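You operate a simulated robot arm through the tools that you are given. There is no shell and no other tool.

Carry out the task below with a simulated robot arm. There is one attempt and no reset: what you move stays moved.

## Task
Loosen both hinge screws and both wing nuts on the spare grey leaf.
Fine: green hex key for the screws, then back in its stand.

Only the result counts: the job must be done as asked and must still hold three seconds after the hand-in. Knocking over, shifting, dropping, spilling or breaking anything else fails it.

## Robot
A 7-joint arm with a three-finger gripper, fixed in place. Base frame: the origin is at the foot of the arm, x ahead of it, y to its left, z up; the work surface is at about z = 0.856. Lengths are in m, angles in degrees, forces in N, time in s.
Its first joint turns from -166.0 to 166.0 degrees. Payload 2.69 kg.
The TCP is the grasp point between the finger pads, 0.03 m short of the fingertips. In the tool frame z runs along the fingers and y along their closing line. The gripper opens to 0.128 m. The gripper's body begins 0.117 m behind the TCP.
Orientation is that of the tool frame in the base frame, as a unit quaternion [w, x, y, z]. With the fingers straight down and closing along the base's y, the tool's x points along the base's -x, its y along +y and its z along -z.

## Interface
- The arm moves only by the tool move_arm. Its argument "rows" is a list of rows, each a list of 3 entries, a list of its own where there are three numbers: the closure in counts, from 0 (fully open) to 255 (shut), then the shift along the base's x, y, z in units of 500 mm (1.0 is 500 mm), then the turn, a rotation vector about the base's x, y, z in units of 90 degrees (1.0 is 90 degrees). In form: [[grip, [x, y, z], [ax, ay, az]], ...]. A call has 1 to 20 rows; each row is the pose to reach, as a shift and turn from the pose commanded when the call began. A call with a number of a shift or a turn outside -1 to 1 is refused whole. Each row takes 0.2 s and may step no farther than 0.05 m and 8.6 degrees from the row before; otherwise, or with a gripper value out of range, the whole call is refused. A pose out of reach is approached as far as the arm can. The call stops where the force on the tool passes 70 N (or 10 N more than at its start, if that is more) or the arm is blocked; 0.2 s more then pass. Each finger halts on what it meets, pressing with about 40 N; the grip force reading is that of the motor and also rises with nothing between the fingers. The clock runs only during rows and for 0.2 s after the last one: add rows that repeat a pose to give the fingers time. The reply holds the time, the measured pose of the TCP, the force on the tool along the base axes, the opening and the grip force, in the units named above and with some noise, with the torque about the TCP (base axes, N m) and any sound that the robot's microphone picked up.
- Cameras (640 x 400 px; columns grow to the right, rows downward): "scene" is fixed at [0.4, 0.65, 1.6024]; the picture's right is [-0.85, -0.52, 0.00], its down [-0.29, 0.48, -0.83] and it looks along [0.43, -0.71, -0.56] (base axes); focal length 366 px, centre (320, 200). "wrist" rides on the gripper at [0.058, 0.054, -0.131] in the tool frame; the picture's right is [-0.68, 0.74, 0.00], its down [-0.62, -0.57, -0.55] and it looks along [-0.40, -0.37, 0.84] (tool axes); focal length 234 px, centre (320, 200). There is no depth. A picture from a camera that has moved, and an enlarged one, comes with that camera's place and axes in the base frame and with its lens.
- get_image(camera): a new picture of that camera. No time passes.
- raise_lower(by): slides the trunk up (or, below 0, down) by that many m; the arm rides with it, the base frame stays. It gives what a move gives, with no picture.
- enlarge(camera, box): a new picture of the part [left, top, right, bottom] of that camera's present view, enlarged. No time passes.
- hand_in(): hands the job in; it is judged then, once.

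Places have to be worked out from the pictures, the camera data and where the tool is seen. Open the gripper and draw the arm clear of the work before you hand the job in, unless the task says otherwise.

The tools are called after "Emit:" as a command line: name --argument value ..., lists and objects as JSON in quotes. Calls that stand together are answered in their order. move_arm: Moves the arm, as the interface text tells. Its arguments: {"type":"object","properties":{"rows":{"type":"array","items":{"type":"array"}}},"required":["rows"]} The other tools are called the same way: raise_lower (by) slides the trunk up or down; get_image (camera) takes a picture; enlarge (camera, box) takes an enlarged picture of a part of a camera's view; hand_in () hands the job in.

At the start:

```text
time: 0.0
tool_pos: [0.61, -0.0587, 1.2135]
orientation: [0.0, 0.0, 1.0, 0.0]
force: [-0.4, -0.2, -0.6]
moment: [0.0, 0.01, 0.0]
opening: 0.128
grasp_force: 0.1
trunk travel left (down, up): [-0.15, 0.2]
```

scene: 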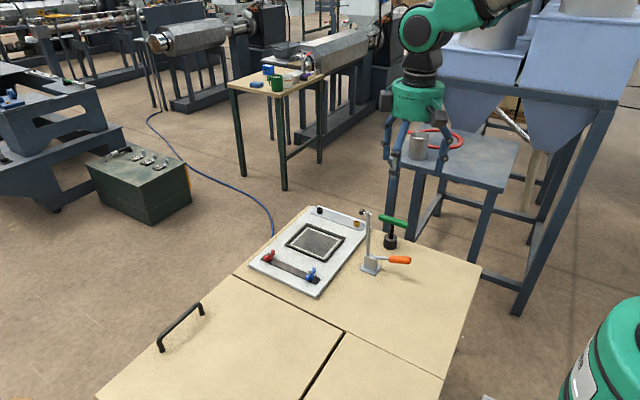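
wrist: 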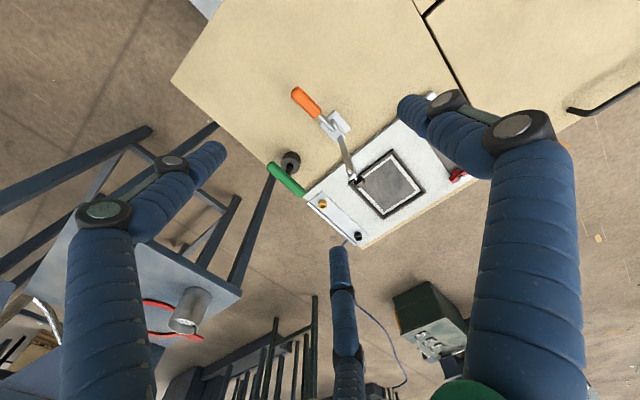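

I start by looking closely at the work area from both cameras, since the fixture with its leaf, screws, wing nuts and the green key all sit near the middle of the bench.

Emit:
enlarge --camera "scene" --box '[240, 190, 430, 310]'

Emit:
enlarge --camera "wrist" --box '[250, 80, 490, 250]'

```text
3.33 times, centred on (335, 250) of scene
camera zoom: at [0.4, 0.65, 1.6024], right [-0.85, -0.52, 0.0], down [-0.29, 0.48, -0.83], along [0.43, -0.71, -0.56], focal length 1222 px, centre (270, 33)
```

zoom: 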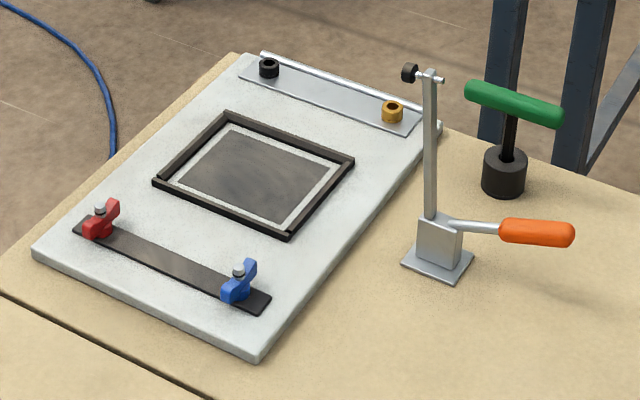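

```text
2.35 times, centred on (370, 165) of wrist
camera zoom: at [0.5503, -0.0034, 1.3434], right [0.68, 0.74, 0.0], down [0.62, -0.57, 0.55], along [0.4, -0.37, -0.84], focal length 551 px, centre (202, 282)
```

zoom: 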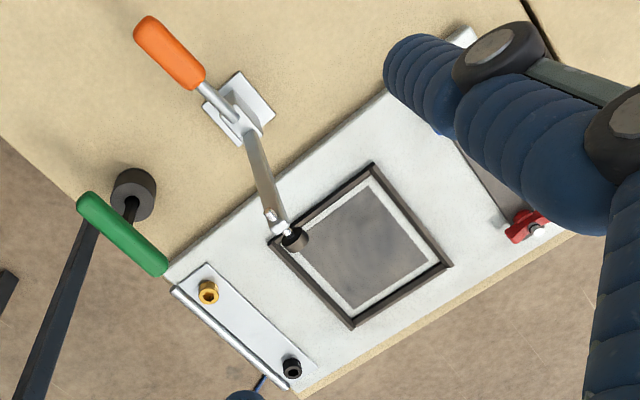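

The plate lies squared to the base axes, with the black and brass screws near (0.917, -0.20) and (0.780, -0.20), the red and blue wing nuts near (0.92, 0.06) and (0.78, 0.06), and the key stand near (0.66, -0.185). I enlarge each part further to check shape, marks and exact places.

Emit:
enlarge --camera "scene" --box '[305, 200, 375, 240]'

Emit:
enlarge --camera "scene" --box '[255, 240, 325, 290]'

Emit:
enlarge --camera "scene" --box '[355, 200, 425, 280]'

Emit:
enlarge --camera "scene" --box '[220, 50, 340, 120]'

```text
9.14 times, centred on (340, 220) of scene
camera zoom: at [0.4, 0.65, 1.6024], right [-0.85, -0.52, 0.0], down [-0.29, 0.48, -0.83], along [0.43, -0.71, -0.56], focal length 3351 px, centre (137, 17)
```

zoom: 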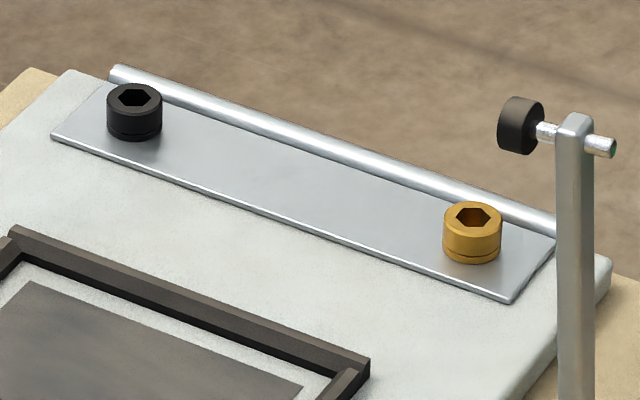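

```text
8.00 times, centred on (290, 265) of scene
camera zoom: at [0.4, 0.65, 1.6024], right [-0.85, -0.52, 0.0], down [-0.29, 0.48, -0.83], along [0.43, -0.71, -0.56], focal length 2932 px, centre (560, -320)
```

zoom: 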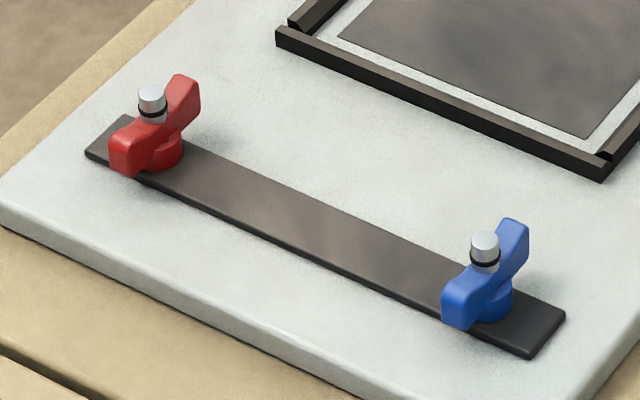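

```text
5.00 times, centred on (390, 240) of scene
camera zoom: at [0.4, 0.65, 1.6024], right [-0.85, -0.52, 0.0], down [-0.29, 0.48, -0.83], along [0.43, -0.71, -0.56], focal length 1832 px, centre (-30, 0)
```

zoom: 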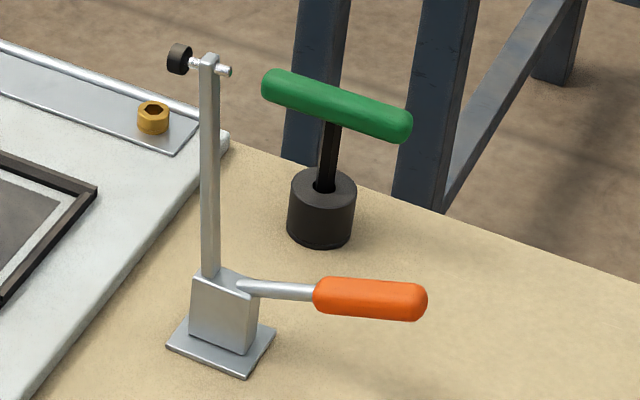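

```text
5.33 times, centred on (280, 85) of scene
camera zoom: at [0.4, 0.65, 1.6024], right [-0.85, -0.52, 0.0], down [-0.29, 0.48, -0.83], along [0.43, -0.71, -0.56], focal length 1955 px, centre (533, 813)
```

zoom: 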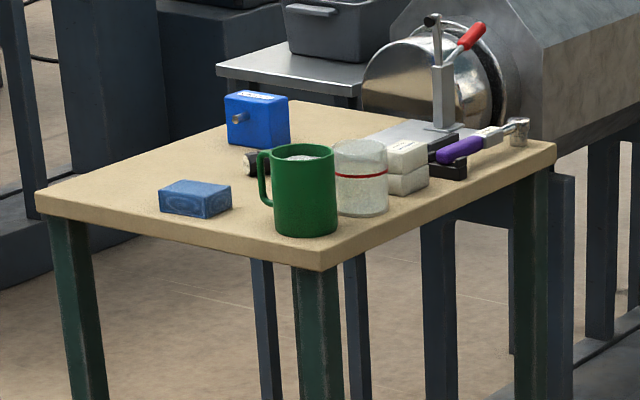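

The screws are socket heads standing about 1 cm above the hinge strip, and the wing nuts have their wings along y. Before moving I look at the gripper itself, to know its outline near the clamp.

Emit:
enlarge --camera "scene" --box '[340, 0, 540, 220]'

Emit:
enlarge --camera "wrist" --box '[270, 120, 370, 250]'

```text
1.82 times, centred on (440, 110) of scene
camera zoom: at [0.4, 0.65, 1.6024], right [-0.85, -0.52, 0.0], down [-0.29, 0.48, -0.83], along [0.43, -0.71, -0.56], focal length 666 px, centre (102, 364)
```

zoom: 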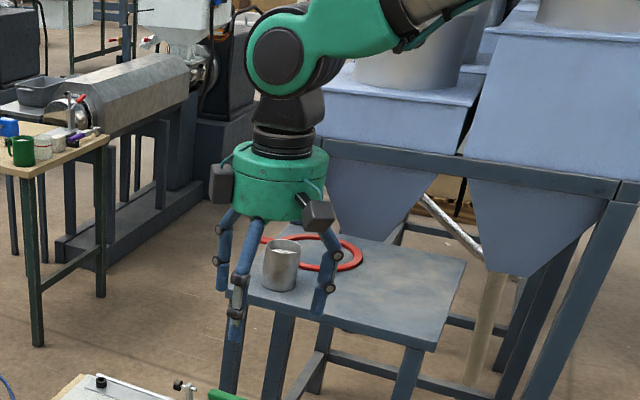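

```text
3.08 times, centred on (320, 185) of wrist
camera zoom: at [0.5503, -0.0034, 1.3434], right [0.68, 0.74, 0.0], down [0.62, -0.57, 0.55], along [0.4, -0.37, -0.84], focal length 720 px, centre (320, 246)
```

zoom: 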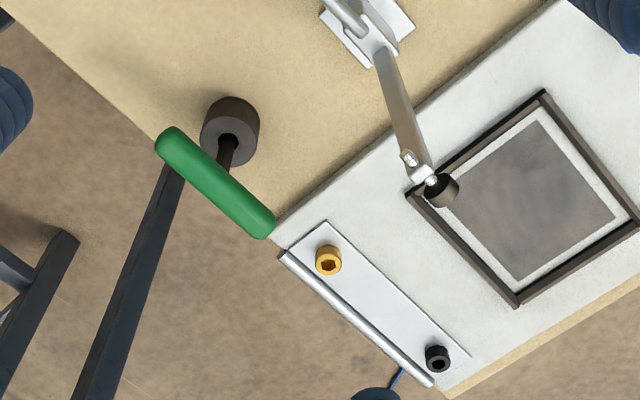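

The pictures show a hand with what look like three jointed fingers, while the text says two fingers closing along y. I close the hand part way in free air and look at it, to learn how it really moves before going near anything.

Emit:
move_arm --rows '[[128, [0, 0, 0], [0, 0, 0]], [128, [0, 0, 0], [0, 0, 0]], [128, [0, 0, 0], [0, 0, 0]], [128, [0, 0, 0], [0, 0, 0]]]'

Emit:
get_image --camera "wrist"

Emit:
enlarge --camera "scene" --box '[340, 0, 540, 220]'

```text
time: 1.0
tool_pos: [0.6091, -0.0579, 1.2131]
orientation: [0.0, 0.0, 1.0, 0.0]
force: [0.1, -0.3, 0.1]
moment: [0.0, 0.01, -0.01]
opening: 0.0634
grasp_force: 0.1
trunk travel left (down, up): [-0.15, 0.2]
```

```text
taken
camera wrist: at [0.5503, -0.0034, 1.3434], right [0.68, 0.74, 0.0], down [0.62, -0.57, 0.55], along [0.4, -0.37, -0.84], focal length 234 px, centre (320, 200)
```

wrist: 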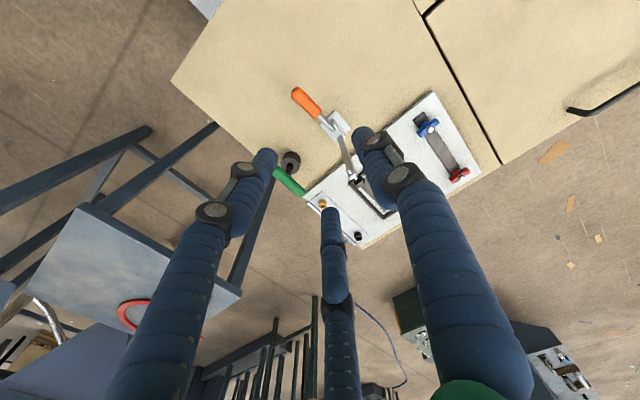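

```text
1.82 times, centred on (440, 110) of scene
camera zoom: at [0.4, 0.65, 1.6024], right [-0.85, -0.52, 0.0], down [-0.29, 0.48, -0.83], along [0.43, -0.71, -0.56], focal length 666 px, centre (102, 364)
```

zoom: 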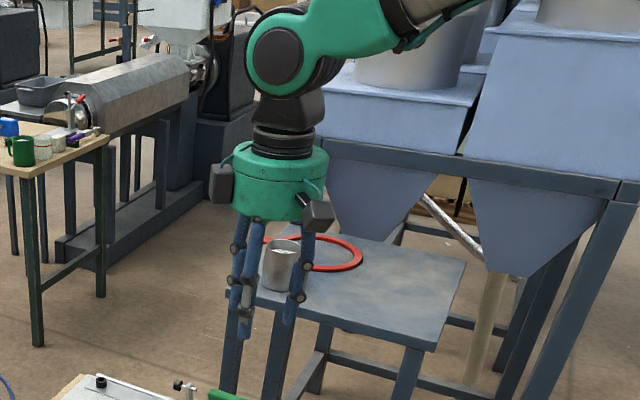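

All three visible fingers move in evenly, one from +y and two from the -y side, so closing along y on a bar lying along x suits either reading. I now move at height to above the key, on the far side of the clamp, and look with the wrist camera.

Emit:
move_arm --rows '[[128, [0, -0.06, 0], [0, 0, 0]], [128, [0.02, -0.12, 0], [0, 0, 0]], [128, [0.05, -0.18, 0], [0, 0, 0]], [128, [0.08, -0.23, -0.03], [0, 0, 0]], [128, [0.1, -0.256, -0.08], [0, 0, 0]], [128, [0.1, -0.256, -0.13], [0, 0, 0]], [128, [0.1, -0.256, -0.16], [0, 0, 0]], [128, [0.1, -0.256, -0.16], [0, 0, 0]]]'

Emit:
get_image --camera "wrist"

Emit:
get_image --camera "scene"

```text
time: 2.8
tool_pos: [0.6608, -0.184, 1.1324]
orientation: [0.0, 0.0, 1.0, 0.0]
force: [-0.6, 0.9, -1.4]
moment: [0.01, 0.03, -0.01]
opening: 0.0637
grasp_force: 0.0
trunk travel left (down, up): [-0.15, 0.2]
```

```text
taken
camera wrist: at [0.6008, -0.1309, 1.263], right [0.68, 0.74, 0.0], down [0.62, -0.57, 0.55], along [0.4, -0.37, -0.84], focal length 234 px, centre (320, 200)
```

wrist: 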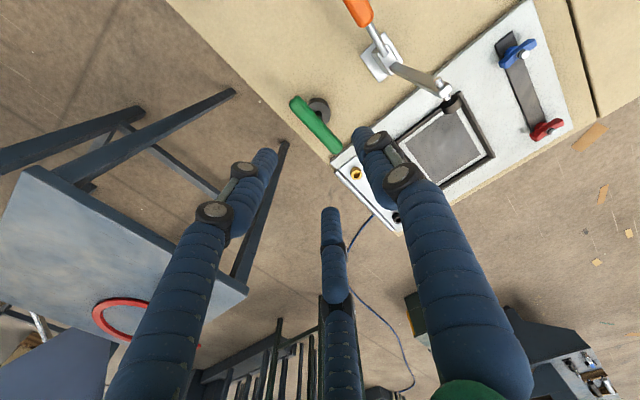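

```text
taken
```

scene: 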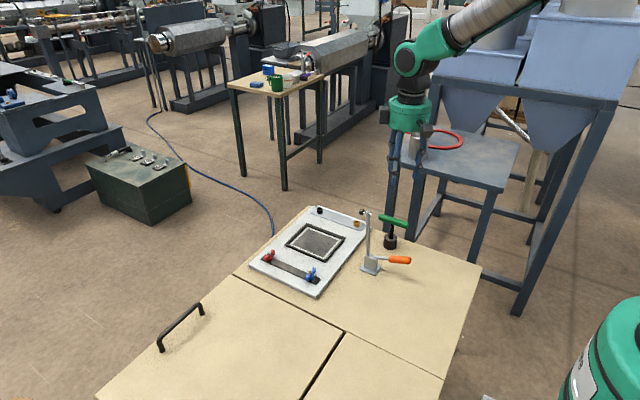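

The key handle shows near pixel (317, 124), which puts its centre at about (0.658, -0.189). I enlarge it for exact ends.

Emit:
enlarge --camera "wrist" --box '[270, 70, 380, 200]'

Emit:
enlarge --camera "scene" --box '[360, 200, 430, 260]'

```text
3.08 times, centred on (325, 135) of wrist
camera zoom: at [0.6008, -0.1309, 1.263], right [0.68, 0.74, 0.0], down [0.62, -0.57, 0.55], along [0.4, -0.37, -0.84], focal length 720 px, centre (305, 400)
```

zoom: 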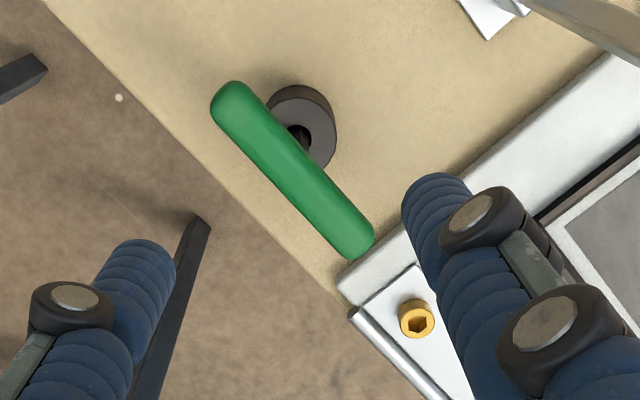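

```text
6.67 times, centred on (395, 230) of scene
camera zoom: at [0.4, 0.65, 1.6024], right [-0.85, -0.52, 0.0], down [-0.29, 0.48, -0.83], along [0.43, -0.71, -0.56], focal length 2443 px, centre (-180, 0)
```

zoom: 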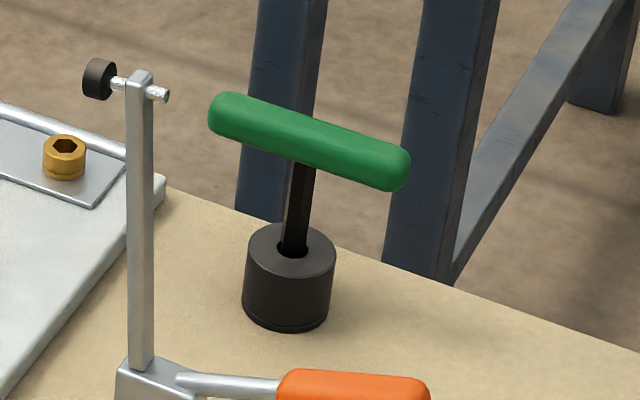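

The two views agree on a handle along x, about 0.1 m long and 2 cm thick, centred near (0.660, -0.190, 0.954), with the stand top near z 0.89. I go down to just above it and check again.

Emit:
move_arm --rows '[[128, [0, -0.0066, -0.05], [0, 0, 0]], [128, [0, -0.0066, -0.1], [0, 0, 0]], [128, [0, -0.0066, -0.15], [0, 0, 0]], [128, [0, -0.0066, -0.19], [0, 0, 0]], [128, [0, -0.0066, -0.227], [0, 0, 0]], [128, [0, -0.0066, -0.227], [0, 0, 0]]]'

Emit:
get_image --camera "wrist"

Emit:
enlarge --camera "scene" --box '[340, 160, 450, 260]'

```text
time: 4.2
tool_pos: [0.66, -0.1907, 1.0201]
orientation: [0.0, 0.0, 1.0, 0.001]
force: [-0.1, -0.6, 0.4]
moment: [0.01, 0.01, 0.02]
opening: 0.0638
grasp_force: 0.0
trunk travel left (down, up): [-0.15, 0.2]
```

```text
taken
camera wrist: at [0.6003, -0.1357, 1.1503], right [0.68, 0.74, 0.0], down [0.62, -0.57, 0.55], along [0.4, -0.37, -0.84], focal length 234 px, centre (320, 200)
```

wrist: 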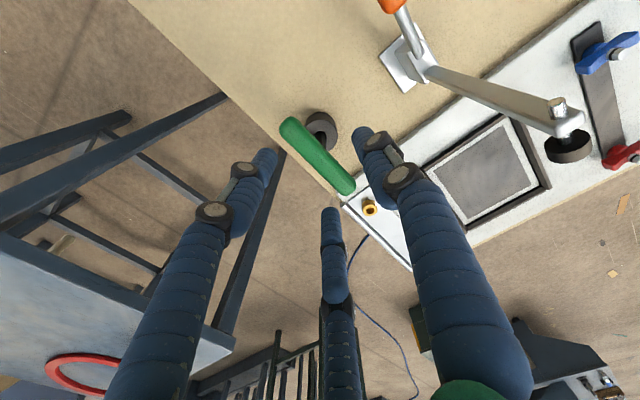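

```text
4.00 times, centred on (395, 210) of scene
camera zoom: at [0.4, 0.65, 1.6024], right [-0.85, -0.52, 0.0], down [-0.29, 0.48, -0.83], along [0.43, -0.71, -0.56], focal length 1466 px, centre (20, 160)
```

zoom: 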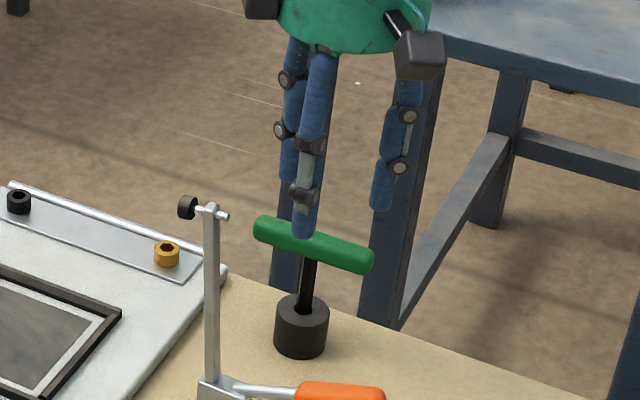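

Fingers are just above the handle; I enlarge the wrist view to fix its centre relative to the fingers.

Emit:
enlarge --camera "wrist" --box '[270, 100, 390, 210]'

```text
3.64 times, centred on (330, 155) of wrist
camera zoom: at [0.6003, -0.1357, 1.1503], right [0.68, 0.74, 0.0], down [0.62, -0.57, 0.55], along [0.4, -0.37, -0.84], focal length 852 px, centre (284, 364)
```

zoom: 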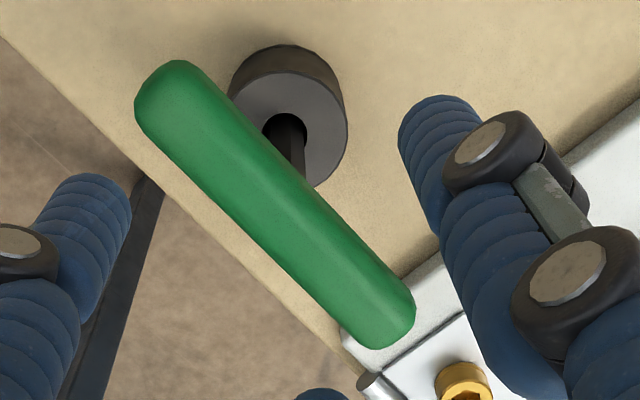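

The handle centre works out to (0.661, -0.192) again, consistent with the first fix. I lower the TCP to the handle's mid height, keeping the fingers open, and check the force.

Emit:
move_arm --rows '[[128, [0.002, -0.004, -0.03], [0, 0, 0]], [128, [0.002, -0.004, -0.06], [0, 0, 0]], [128, [0.002, -0.004, -0.09], [0, 0, 0]], [128, [0.002, -0.004, -0.115], [0, 0, 0]], [128, [0.002, -0.004, -0.13], [0, 0, 0]], [128, [0.002, -0.004, -0.13], [0, 0, 0]]]'

Emit:
get_image --camera "wrist"

Emit:
enlarge --camera "scene" --box '[340, 160, 450, 260]'

```text
time: 5.6
tool_pos: [0.6616, -0.1941, 0.9534]
orientation: [0.0, 0.0, 1.0, -0.001]
force: [0.2, -0.1, 0.3]
moment: [0.01, -0.01, 0.0]
opening: 0.0636
grasp_force: 0.0
trunk travel left (down, up): [-0.15, 0.2]
```

```text
taken
camera wrist: at [0.6012, -0.1381, 1.0845], right [0.68, 0.74, 0.0], down [0.62, -0.57, 0.55], along [0.4, -0.37, -0.84], focal length 234 px, centre (320, 200)
```

wrist: 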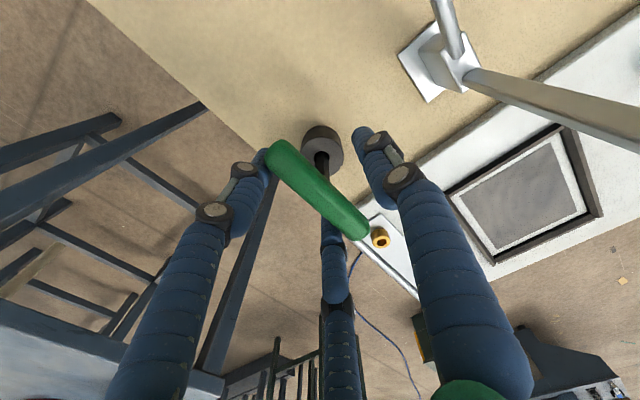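

```text
4.00 times, centred on (395, 210) of scene
camera zoom: at [0.4, 0.65, 1.6024], right [-0.85, -0.52, 0.0], down [-0.29, 0.48, -0.83], along [0.43, -0.71, -0.56], focal length 1466 px, centre (20, 160)
```

zoom: 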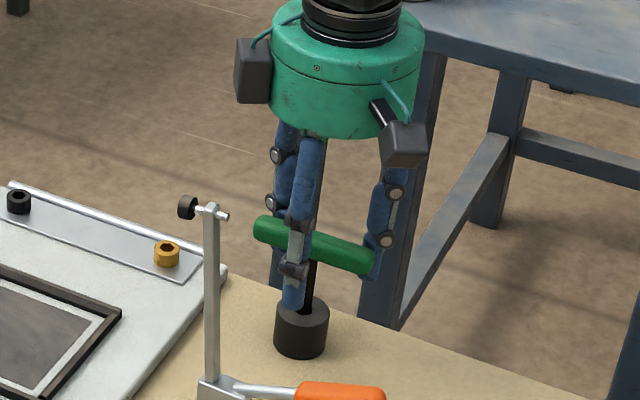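

No contact so far and the handle sits right at the TCP pixel. I close in two stages and watch the opening and force.

Emit:
move_arm --rows '[[190, [0, 0, 0], [0, 0, 0]], [190, [0, 0, 0], [0, 0, 0]]]'

Emit:
get_image --camera "wrist"

```text
time: 6.2
tool_pos: [0.661, -0.1924, 0.9543]
orientation: [0.0, 0.0, 1.0, 0.0]
force: [-0.4, -1.7, -0.2]
moment: [0.03, 0.02, -0.04]
opening: 0.0329
grasp_force: 0.0
trunk travel left (down, up): [-0.15, 0.2]
```

```text
taken
camera wrist: at [0.6011, -0.138, 1.0846], right [0.68, 0.74, 0.0], down [0.62, -0.57, 0.55], along [0.4, -0.37, -0.84], focal length 234 px, centre (320, 200)
```

wrist: 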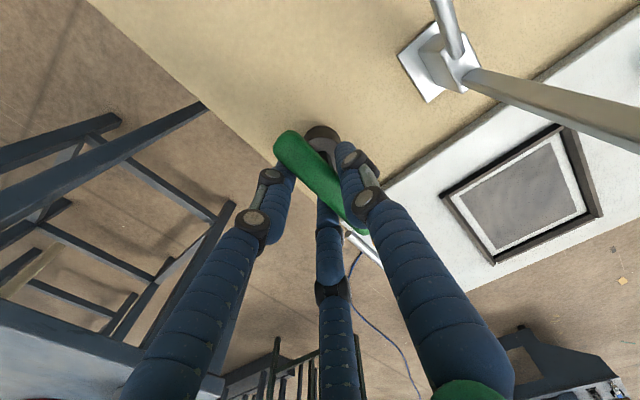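

The handle looks turned a few degrees, so something already touches it. I enlarge both views before closing any further.

Emit:
enlarge --camera "wrist" --box '[250, 110, 390, 260]'

Emit:
enlarge --camera "scene" --box '[360, 190, 430, 260]'

```text
2.67 times, centred on (320, 185) of wrist
camera zoom: at [0.6011, -0.138, 1.0846], right [0.68, 0.74, 0.0], down [0.62, -0.57, 0.55], along [0.4, -0.37, -0.84], focal length 624 px, centre (320, 240)
```

zoom: 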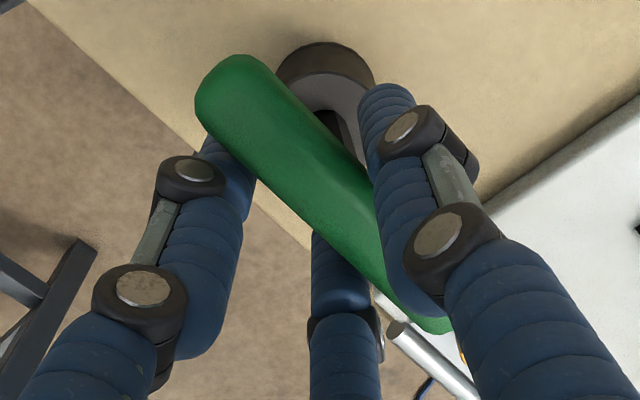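

```text
5.71 times, centred on (395, 225) of scene
camera zoom: at [0.4, 0.65, 1.6024], right [-0.85, -0.52, 0.0], down [-0.29, 0.48, -0.83], along [0.43, -0.71, -0.56], focal length 2094 px, centre (-109, 57)
```

zoom: 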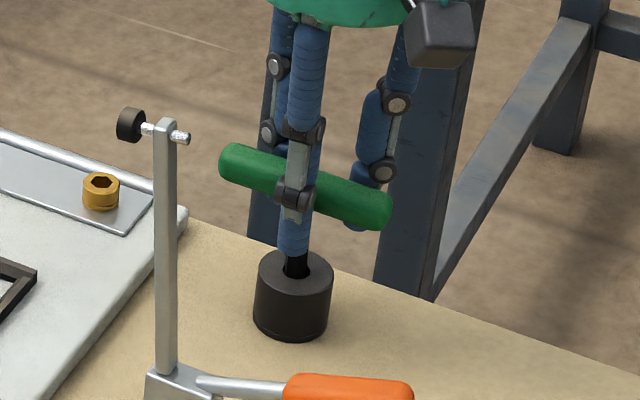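

The two rear fingers really do touch the handle from the -y side and the front finger comes from +y, so this is a true three-point grip; that suits a bar along x. I close fully and let it settle.

Emit:
move_arm --rows '[[215, [0, 0, 0], [0, 0, 0]], [235, [0, 0, 0], [0, 0, 0]], [255, [0, 0, 0], [0, 0, 0]], [255, [0, 0, 0], [0, 0, 0]], [255, [0, 0, 0], [0, 0, 0]]]'

Emit:
enlarge --camera "wrist" --box '[250, 110, 390, 260]'

Emit:
enlarge --camera "scene" --box '[360, 190, 430, 260]'

```text
time: 7.4
tool_pos: [0.6612, -0.1935, 0.9555]
orientation: [0.0, 0.0, 1.0, 0.0]
force: [0.1, -14.3, -2.0]
moment: [-0.91, 0.05, -0.06]
opening: 0.0296
grasp_force: 40.3
trunk travel left (down, up): [-0.15, 0.2]
```

```text
2.67 times, centred on (320, 185) of wrist
camera zoom: at [0.6012, -0.1388, 1.0846], right [0.68, 0.74, 0.0], down [0.62, -0.57, 0.55], along [0.4, -0.37, -0.84], focal length 624 px, centre (320, 240)
```

zoom: 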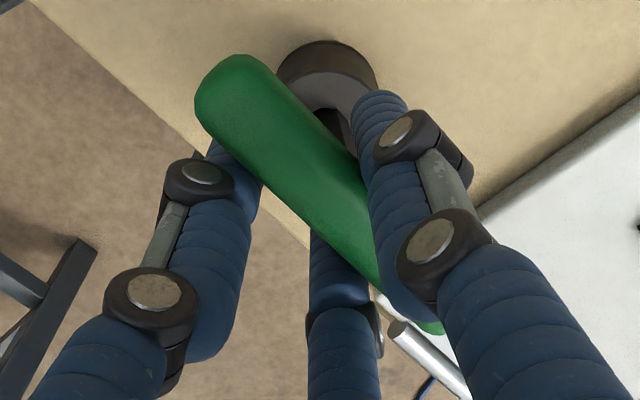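

```text
5.71 times, centred on (395, 225) of scene
camera zoom: at [0.4, 0.65, 1.6024], right [-0.85, -0.52, 0.0], down [-0.29, 0.48, -0.83], along [0.43, -0.71, -0.56], focal length 2094 px, centre (-109, 57)
```

zoom: 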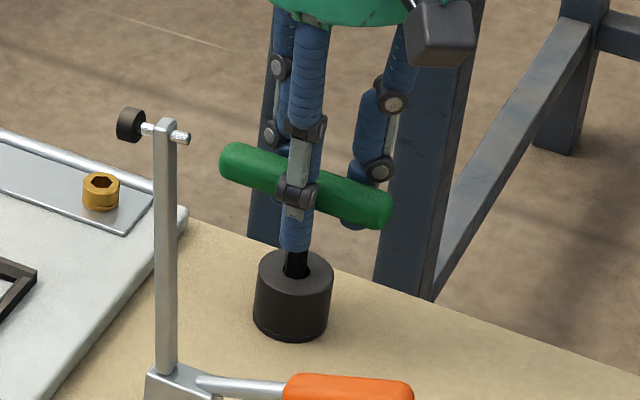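

The grip is firm at 40 N but the stand pushes back with 14 N along -y, meaning the fingers settled a few millimetres off to +y. I ease the tool toward -y in small steps to relieve that before lifting.

Emit:
move_arm --rows '[[255, [0, -0.003, 0], [0, 0, 0]], [255, [0, -0.003, 0], [0, 0, 0]]]'

```text
time: 8.0
tool_pos: [0.6601, -0.194, 0.9543]
orientation: [0.001, 0.0, 1.0, 0.0]
force: [0.2, -8.7, -1.7]
moment: [-0.58, 0.0, -0.03]
opening: 0.0295
grasp_force: 39.8
trunk travel left (down, up): [-0.15, 0.2]
```

The 1.5 mm shift cut the side force from 14 to 9 N, so about 2.3 mm more should bring it to zero.

Emit:
move_arm --rows '[[255, [0, -0.0046, 0], [0, 0, 0]], [255, [0, -0.0046, 0], [0, 0, 0]]]'

Emit:
enlarge --camera "scene" --box '[360, 190, 430, 260]'

```text
time: 8.6
tool_pos: [0.6607, -0.1969, 0.9544]
orientation: [0.0, 0.0, 1.0, 0.0]
force: [0.3, 0.1, 0.3]
moment: [0.05, -0.01, 0.01]
opening: 0.0294
grasp_force: 40.0
trunk travel left (down, up): [-0.15, 0.2]
```

```text
5.71 times, centred on (395, 225) of scene
camera zoom: at [0.4, 0.65, 1.6024], right [-0.85, -0.52, 0.0], down [-0.29, 0.48, -0.83], along [0.43, -0.71, -0.56], focal length 2094 px, centre (-109, 57)
```

zoom: 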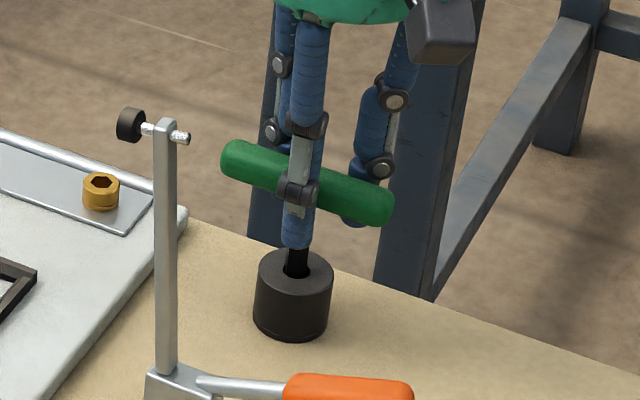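

Forces are at zero, so the key now hangs freely in its stand at commanded pose (0.661, -0.1958, 0.955), which I note for the return. I lift straight up slowly.

Emit:
move_arm --rows '[[255, [0, 0, 0.01], [0, 0, 0]], [255, [0, 0, 0.02], [0, 0, 0]], [255, [0, 0, 0.035], [0, 0, 0]], [255, [0, 0, 0.05], [0, 0, 0]], [255, [0, 0, 0.07], [0, 0, 0]], [255, [0, 0, 0.09], [0, 0, 0]], [255, [0, 0, 0.12], [0, 0, 0]], [255, [0, 0, 0.12], [0, 0, 0]]]'

Emit:
enlarge --camera "scene" --box '[360, 170, 430, 260]'

Emit:
get_image --camera "wrist"

```text
time: 10.4
tool_pos: [0.6603, -0.1968, 1.0135]
orientation: [0.0, 0.0, 1.0, 0.0]
force: [-0.7, -0.2, -1.1]
moment: [-0.04, -0.03, -0.01]
opening: 0.0287
grasp_force: 40.4
trunk travel left (down, up): [-0.15, 0.2]
```

```text
4.44 times, centred on (395, 215) of scene
camera zoom: at [0.4, 0.65, 1.6024], right [-0.85, -0.52, 0.0], down [-0.29, 0.48, -0.83], along [0.43, -0.71, -0.56], focal length 1629 px, centre (-13, 133)
```

zoom: 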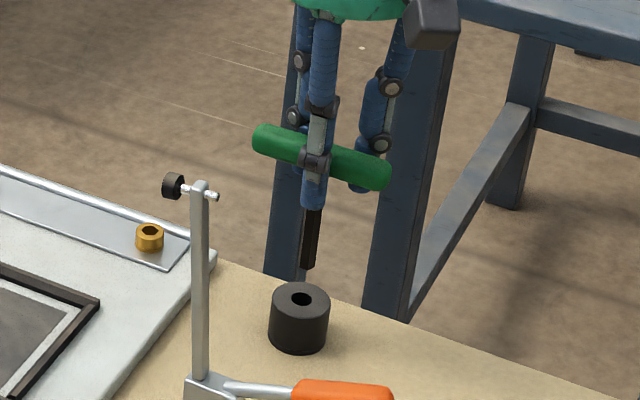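

```text
taken
camera wrist: at [0.6008, -0.1416, 1.144], right [0.68, 0.74, 0.0], down [0.62, -0.57, 0.55], along [0.4, -0.37, -0.84], focal length 234 px, centre (320, 200)
```

wrist: 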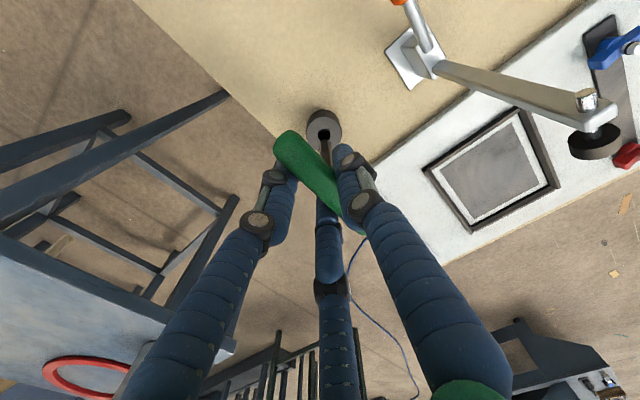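

The key came out cleanly and hangs straight in the scene view, with its tip about 0.1 m below the TCP. I zoom the wrist view to see the shaft and tip and to measure how the key sits in the hand.

Emit:
enlarge --camera "wrist" --box '[270, 90, 380, 190]'

Emit:
enlarge --camera "scene" --box '[375, 190, 410, 240]'

```text
4.00 times, centred on (325, 140) of wrist
camera zoom: at [0.6008, -0.1416, 1.144], right [0.68, 0.74, 0.0], down [0.62, -0.57, 0.55], along [0.4, -0.37, -0.84], focal length 937 px, centre (300, 440)
```

zoom: 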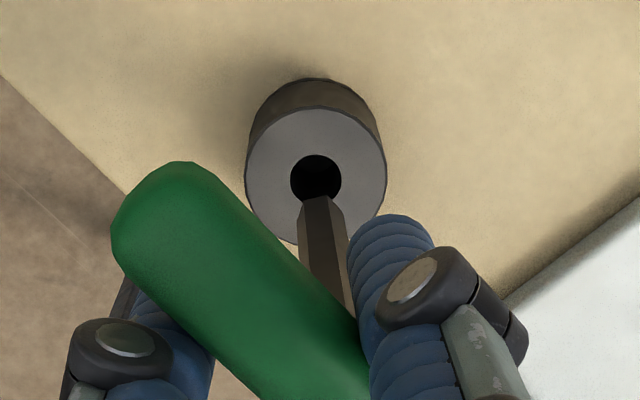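

```text
8.00 times, centred on (392, 215) of scene
camera zoom: at [0.4, 0.65, 1.6024], right [-0.85, -0.52, 0.0], down [-0.29, 0.48, -0.83], along [0.43, -0.71, -0.56], focal length 2932 px, centre (-260, 80)
```

zoom: 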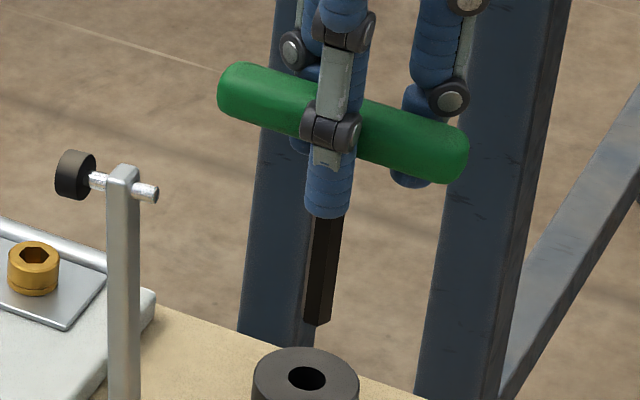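

The shaft hangs parallel to the tool axis, offset roughly 3 mm in +x and 5 mm in +y from the TCP, with the tip about 0.097 m below it. I raise a little and carry it to just short of the brass screw to measure tip against socket in one picture.

Emit:
move_arm --rows '[[255, [0, 0, 0.04], [0, 0, 0]], [255, [0.03, 0, 0.07], [0, 0, 0]], [255, [0.08, -0.006, 0.07], [0, 0, 0]], [255, [0.13, -0.012, 0.07], [0, 0, 0]], [255, [0.18, -0.018, 0.07], [0, 0, 0]], [255, [0.218, -0.018, 0.07], [0, 0, 0]], [255, [0.218, -0.018, 0.07], [0, 0, 0]]]'

Emit:
get_image --camera "wrist"

Emit:
enlarge --camera "scene" --box '[320, 170, 410, 250]'

```text
time: 12.0
tool_pos: [0.7683, -0.2035, 1.0471]
orientation: [0.0, 0.0, 1.0, 0.0]
force: [1.5, -0.2, -1.7]
moment: [-0.02, 0.03, 0.02]
opening: 0.0285
grasp_force: 39.7
trunk travel left (down, up): [-0.15, 0.2]
```

```text
taken
camera wrist: at [0.71, -0.1495, 1.1781], right [0.68, 0.74, 0.0], down [0.62, -0.57, 0.55], along [0.4, -0.37, -0.84], focal length 234 px, centre (320, 200)
```

wrist: 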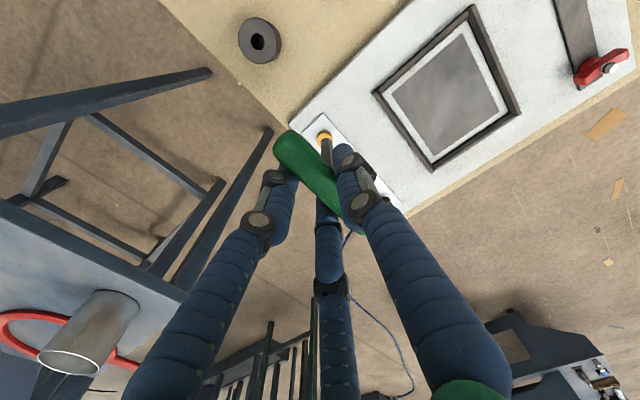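

```text
5.00 times, centred on (365, 210) of scene
camera zoom: at [0.4, 0.65, 1.6024], right [-0.85, -0.52, 0.0], down [-0.29, 0.48, -0.83], along [0.43, -0.71, -0.56], focal length 1832 px, centre (95, 150)
```

zoom: 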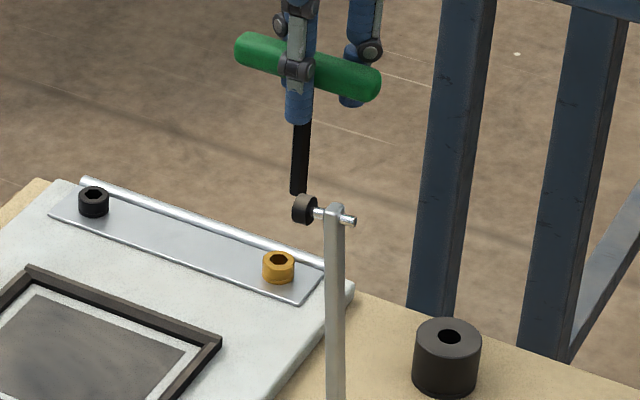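

The tip now hangs over the near edge of the hinge strip, with the brass screw visible just beyond it. I zoom to measure tip and socket.

Emit:
enlarge --camera "wrist" --box '[290, 110, 360, 170]'

Emit:
enlarge --camera "wrist" --box '[305, 122, 345, 152]'

```text
6.67 times, centred on (325, 140) of wrist
camera zoom: at [0.71, -0.1495, 1.1781], right [0.68, 0.74, 0.0], down [0.62, -0.57, 0.55], along [0.4, -0.37, -0.84], focal length 1561 px, centre (287, 600)
```

zoom: 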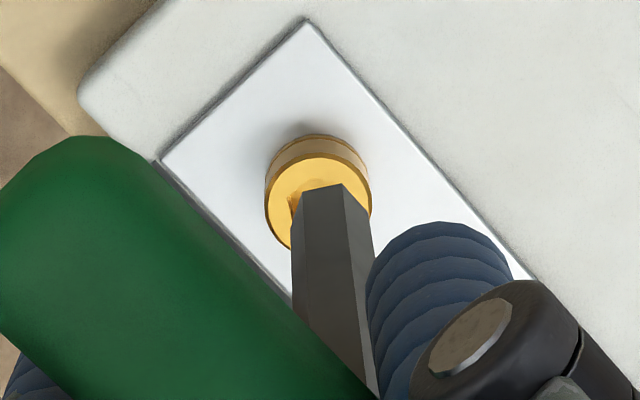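

```text
13.33 times, centred on (325, 137) of wrist
camera zoom: at [0.71, -0.1495, 1.1781], right [0.68, 0.74, 0.0], down [0.62, -0.57, 0.55], along [0.4, -0.37, -0.84], focal length 3122 px, centre (253, 1040)
```

zoom: 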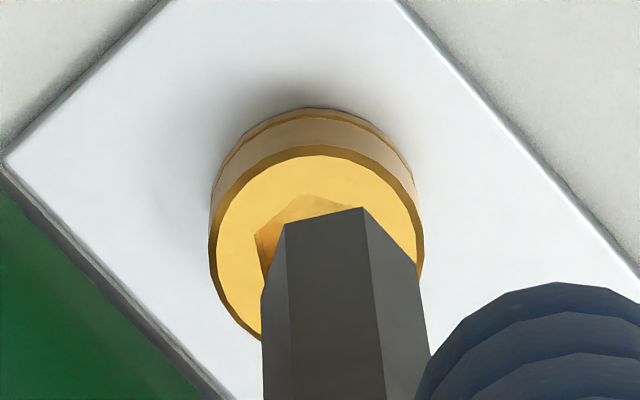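

The picture is sharp: the key's hex corners point along x and its tip centre is about 14 mm short in x and 14 mm too far toward +y of the brass socket. I zoom on both sockets to read how their hexes are turned.

Emit:
enlarge --camera "scene" --box '[348, 215, 364, 229]'

Emit:
enlarge --camera "scene" --box '[312, 202, 328, 216]'

Emit:
enlarge --camera "wrist" --box '[316, 125, 336, 145]'

```text
16.00 times, centred on (356, 222) of scene
camera zoom: at [0.4, 0.65, 1.6024], right [-0.85, -0.52, 0.0], down [-0.29, 0.48, -0.83], along [0.43, -0.71, -0.56], focal length 5864 px, centre (-256, -152)
```

zoom: 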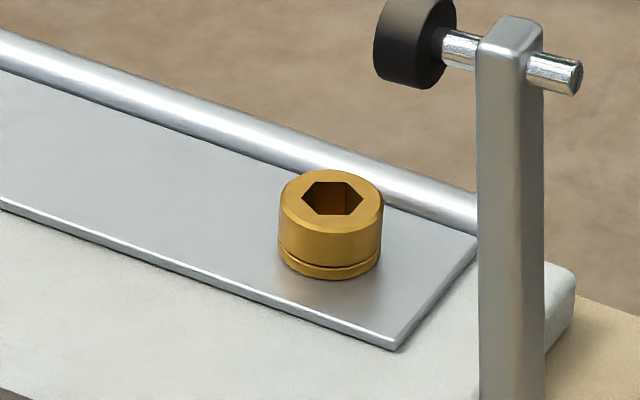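

```text
16.00 times, centred on (320, 209) of scene
camera zoom: at [0.4, 0.65, 1.6024], right [-0.85, -0.52, 0.0], down [-0.29, 0.48, -0.83], along [0.43, -0.71, -0.56], focal length 5864 px, centre (320, 56)
```

zoom: 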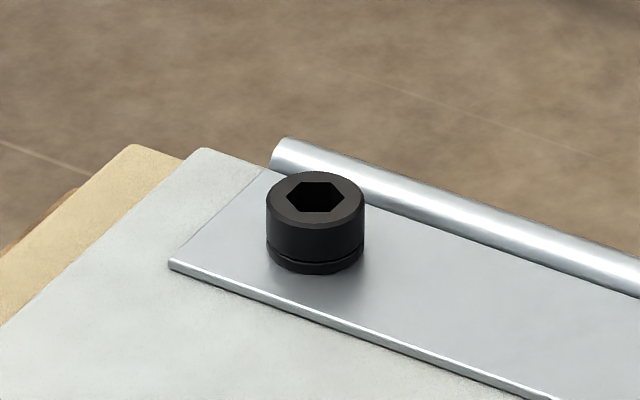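

```text
16.00 times, centred on (326, 135) of wrist
camera zoom: at [0.71, -0.1495, 1.1781], right [0.68, 0.74, 0.0], down [0.62, -0.57, 0.55], along [0.4, -0.37, -0.84], focal length 3747 px, centre (224, 1240)
```

zoom: 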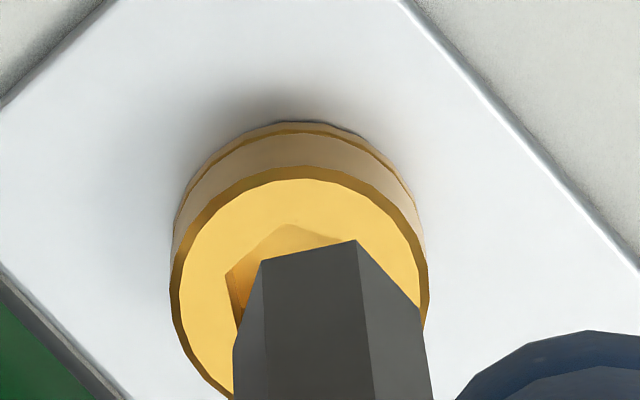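

Both sockets have their corners roughly 30° away from the key's corners, so the key must be turned by about 30° to enter. I zoom further on each socket to measure that angle properly.

Emit:
enlarge --camera "scene" --box '[353, 217, 361, 222]'

Emit:
enlarge --camera "scene" --box '[316, 206, 324, 211]'

```text
16.00 times, centred on (357, 220) of scene
camera zoom: at [0.4, 0.65, 1.6024], right [-0.85, -0.52, 0.0], down [-0.29, 0.48, -0.83], along [0.43, -0.71, -0.56], focal length 5864 px, centre (-272, -112)
```

zoom: 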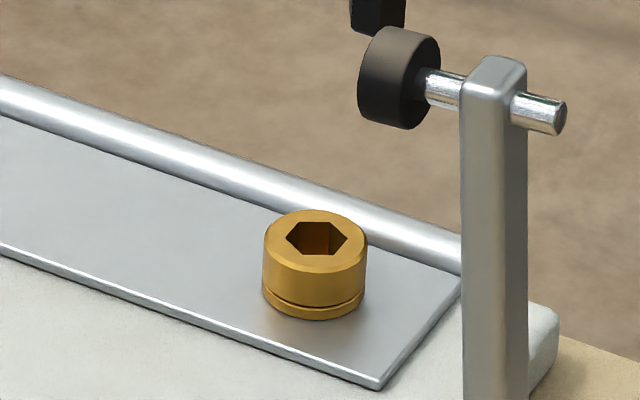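

```text
16.00 times, centred on (320, 208) of scene
camera zoom: at [0.4, 0.65, 1.6024], right [-0.85, -0.52, 0.0], down [-0.29, 0.48, -0.83], along [0.43, -0.71, -0.56], focal length 5864 px, centre (320, 64)
```

zoom: 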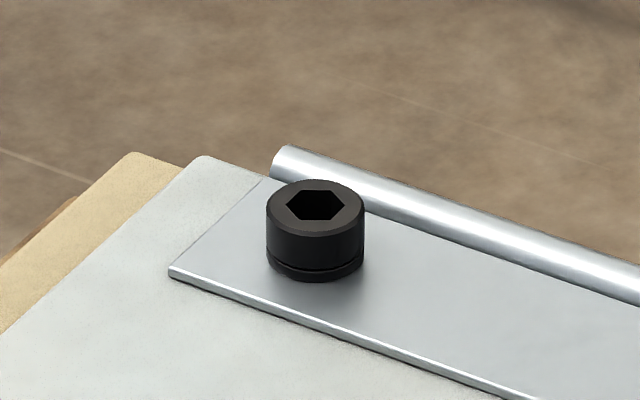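

Both sockets read about 30° (mod 60°) in the base frame and the key reads about 0°, so I pre-turn the key by -30°, which leaves room to turn the screw counter-clockwise. I move the tip over the brass screw, allowing for the shaft's offset from the TCP, and lower 3 cm.

Emit:
move_arm --rows '[[255, [0.005, -0.004, 0], [0, 0, -0.0667]], [255, [0.011, -0.009, 0], [0, 0, -0.1333]], [255, [0.016, -0.014, -0.01], [0, 0, -0.2]], [255, [0.021, -0.018, -0.025], [0, 0, -0.2667]], [255, [0.0256, -0.0218, -0.045], [0, 0, -0.3333]], [255, [0.0256, -0.0218, -0.06], [0, 0, -0.3333]], [255, [0.0256, -0.0218, -0.06], [0, 0, -0.3333]]]'

Emit:
get_image --camera "wrist"

Emit:
enlarge --camera "scene" --box '[330, 195, 380, 230]'

```text
time: 13.6
tool_pos: [0.7826, -0.2165, 1.019]
orientation: [0.0, 0.259, 0.966, 0.0]
force: [-0.9, 0.0, -0.9]
moment: [0.01, 0.05, 0.01]
opening: 0.0283
grasp_force: 39.4
trunk travel left (down, up): [-0.15, 0.2]
```

```text
taken
camera wrist: at [0.7582, -0.1389, 1.1493], right [0.95, 0.3, 0.0], down [0.25, -0.8, 0.55], along [0.16, -0.52, -0.84], focal length 234 px, centre (320, 200)
```

wrist: 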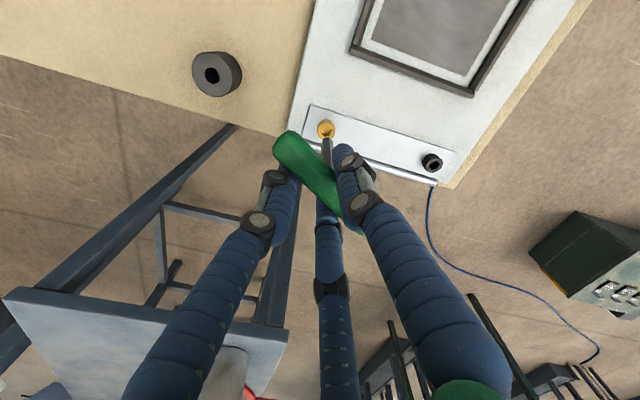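

```text
11.43 times, centred on (355, 212) of scene
camera zoom: at [0.4, 0.65, 1.6024], right [-0.85, -0.52, 0.0], down [-0.29, 0.48, -0.83], along [0.43, -0.71, -0.56], focal length 4188 px, centre (-80, 57)
```

zoom: 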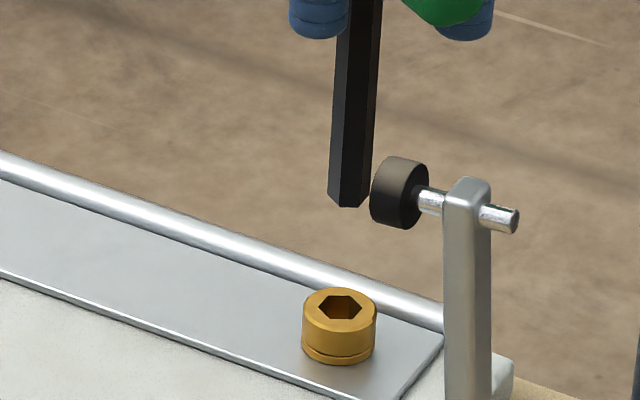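

From the scene side the tip stands right over the brass socket. Now I zoom the wrist view for the other direction.

Emit:
enlarge --camera "wrist" --box '[306, 120, 346, 150]'

Emit:
enlarge --camera "wrist" --box '[412, 145, 452, 175]'

```text
13.33 times, centred on (326, 135) of wrist
camera zoom: at [0.7582, -0.1389, 1.1493], right [0.95, 0.3, 0.0], down [0.25, -0.8, 0.55], along [0.16, -0.52, -0.84], focal length 3122 px, centre (240, 1067)
```

zoom: 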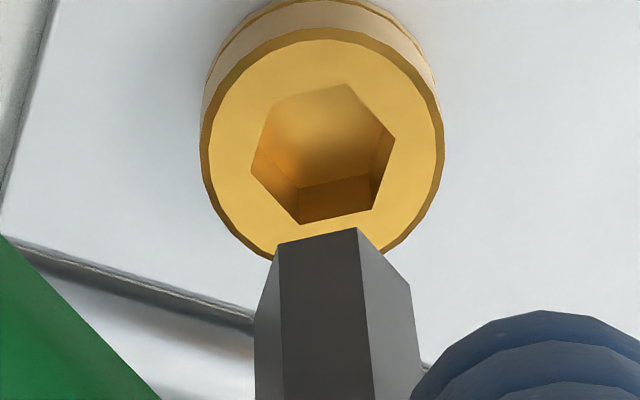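

```text
13.33 times, centred on (432, 160) of wrist
camera zoom: at [0.7582, -0.1389, 1.1493], right [0.95, 0.3, 0.0], down [0.25, -0.8, 0.55], along [0.16, -0.52, -0.84], focal length 3122 px, centre (-1173, 733)
```

zoom: 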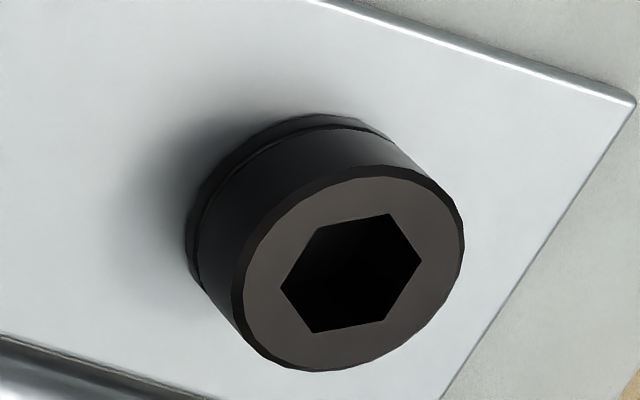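

Sharp view: the socket hex and key hex are now parallel, and the key is about 9% smaller than the socket. Tip and socket centres agree within half a millimetre by my figures, so I descend 2.5 cm and re-check.

Emit:
move_arm --rows '[[255, [0, 0, -0.02], [0, 0, 0]], [255, [0, 0, -0.04], [0, 0, 0]], [255, [0, 0, -0.05], [0, 0, 0]], [255, [0, 0, -0.05], [0, 0, 0]]]'

Emit:
enlarge --camera "wrist" --box '[306, 120, 346, 150]'

Emit:
enlarge --camera "scene" --box '[340, 200, 370, 230]'

```text
time: 14.6
tool_pos: [0.784, -0.2148, 0.9953]
orientation: [0.0, 0.259, 0.966, 0.0]
force: [-0.8, 0.4, -1.3]
moment: [0.04, 0.03, -0.03]
opening: 0.028
grasp_force: 40.1
trunk travel left (down, up): [-0.15, 0.2]
```

```text
13.33 times, centred on (326, 135) of wrist
camera zoom: at [0.7586, -0.1383, 1.1245], right [0.95, 0.3, 0.0], down [0.25, -0.8, 0.55], along [0.16, -0.52, -0.84], focal length 3122 px, centre (240, 1067)
```

zoom: 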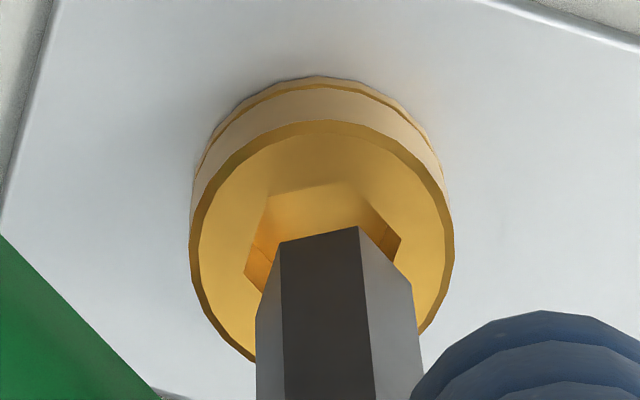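

```text
13.33 times, centred on (355, 215) of scene
camera zoom: at [0.4, 0.65, 1.6024], right [-0.85, -0.52, 0.0], down [-0.29, 0.48, -0.83], along [0.43, -0.71, -0.56], focal length 4887 px, centre (-147, 0)
```

zoom: 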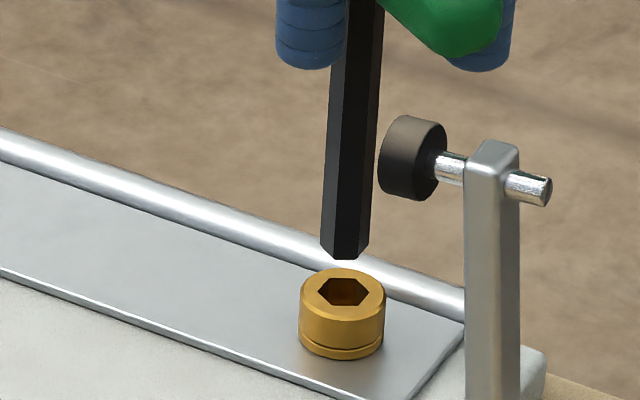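

The tip is about 13 mm above the socket, and it needs roughly 0.7 mm more toward -y. I correct that and descend 9 mm to check right at the mouth.

Emit:
move_arm --rows '[[255, [0, -0.0014, -0.009], [0, 0, 0]], [255, [0, -0.0014, -0.018], [0, 0, 0]], [255, [0, -0.0014, -0.018], [0, 0, 0]]]'

Emit:
enlarge --camera "wrist" --box '[306, 120, 346, 150]'

Emit:
enlarge --camera "scene" --box '[345, 208, 369, 226]'

```text
time: 15.4
tool_pos: [0.7838, -0.2164, 0.9865]
orientation: [0.0, 0.258, 0.966, 0.001]
force: [0.2, 0.4, -2.2]
moment: [-0.02, 0.0, -0.02]
opening: 0.0277
grasp_force: 39.6
trunk travel left (down, up): [-0.15, 0.2]
```

```text
13.33 times, centred on (326, 135) of wrist
camera zoom: at [0.7587, -0.139, 1.1158], right [0.95, 0.3, 0.0], down [0.25, -0.8, 0.55], along [0.16, -0.52, -0.84], focal length 3122 px, centre (240, 1067)
```

zoom: 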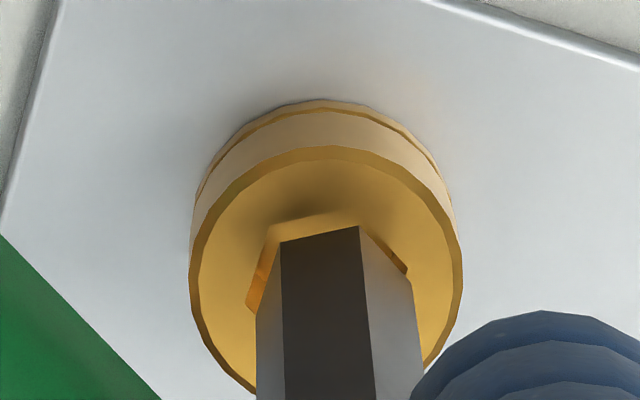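

```text
16.00 times, centred on (357, 217) of scene
camera zoom: at [0.4, 0.65, 1.6024], right [-0.85, -0.52, 0.0], down [-0.29, 0.48, -0.83], along [0.43, -0.71, -0.56], focal length 5864 px, centre (-272, -72)
```

zoom: 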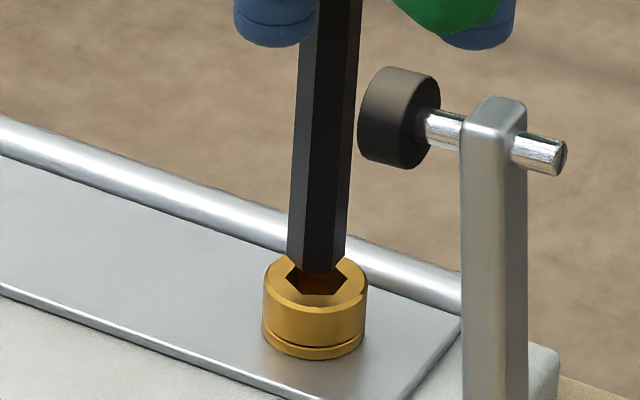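

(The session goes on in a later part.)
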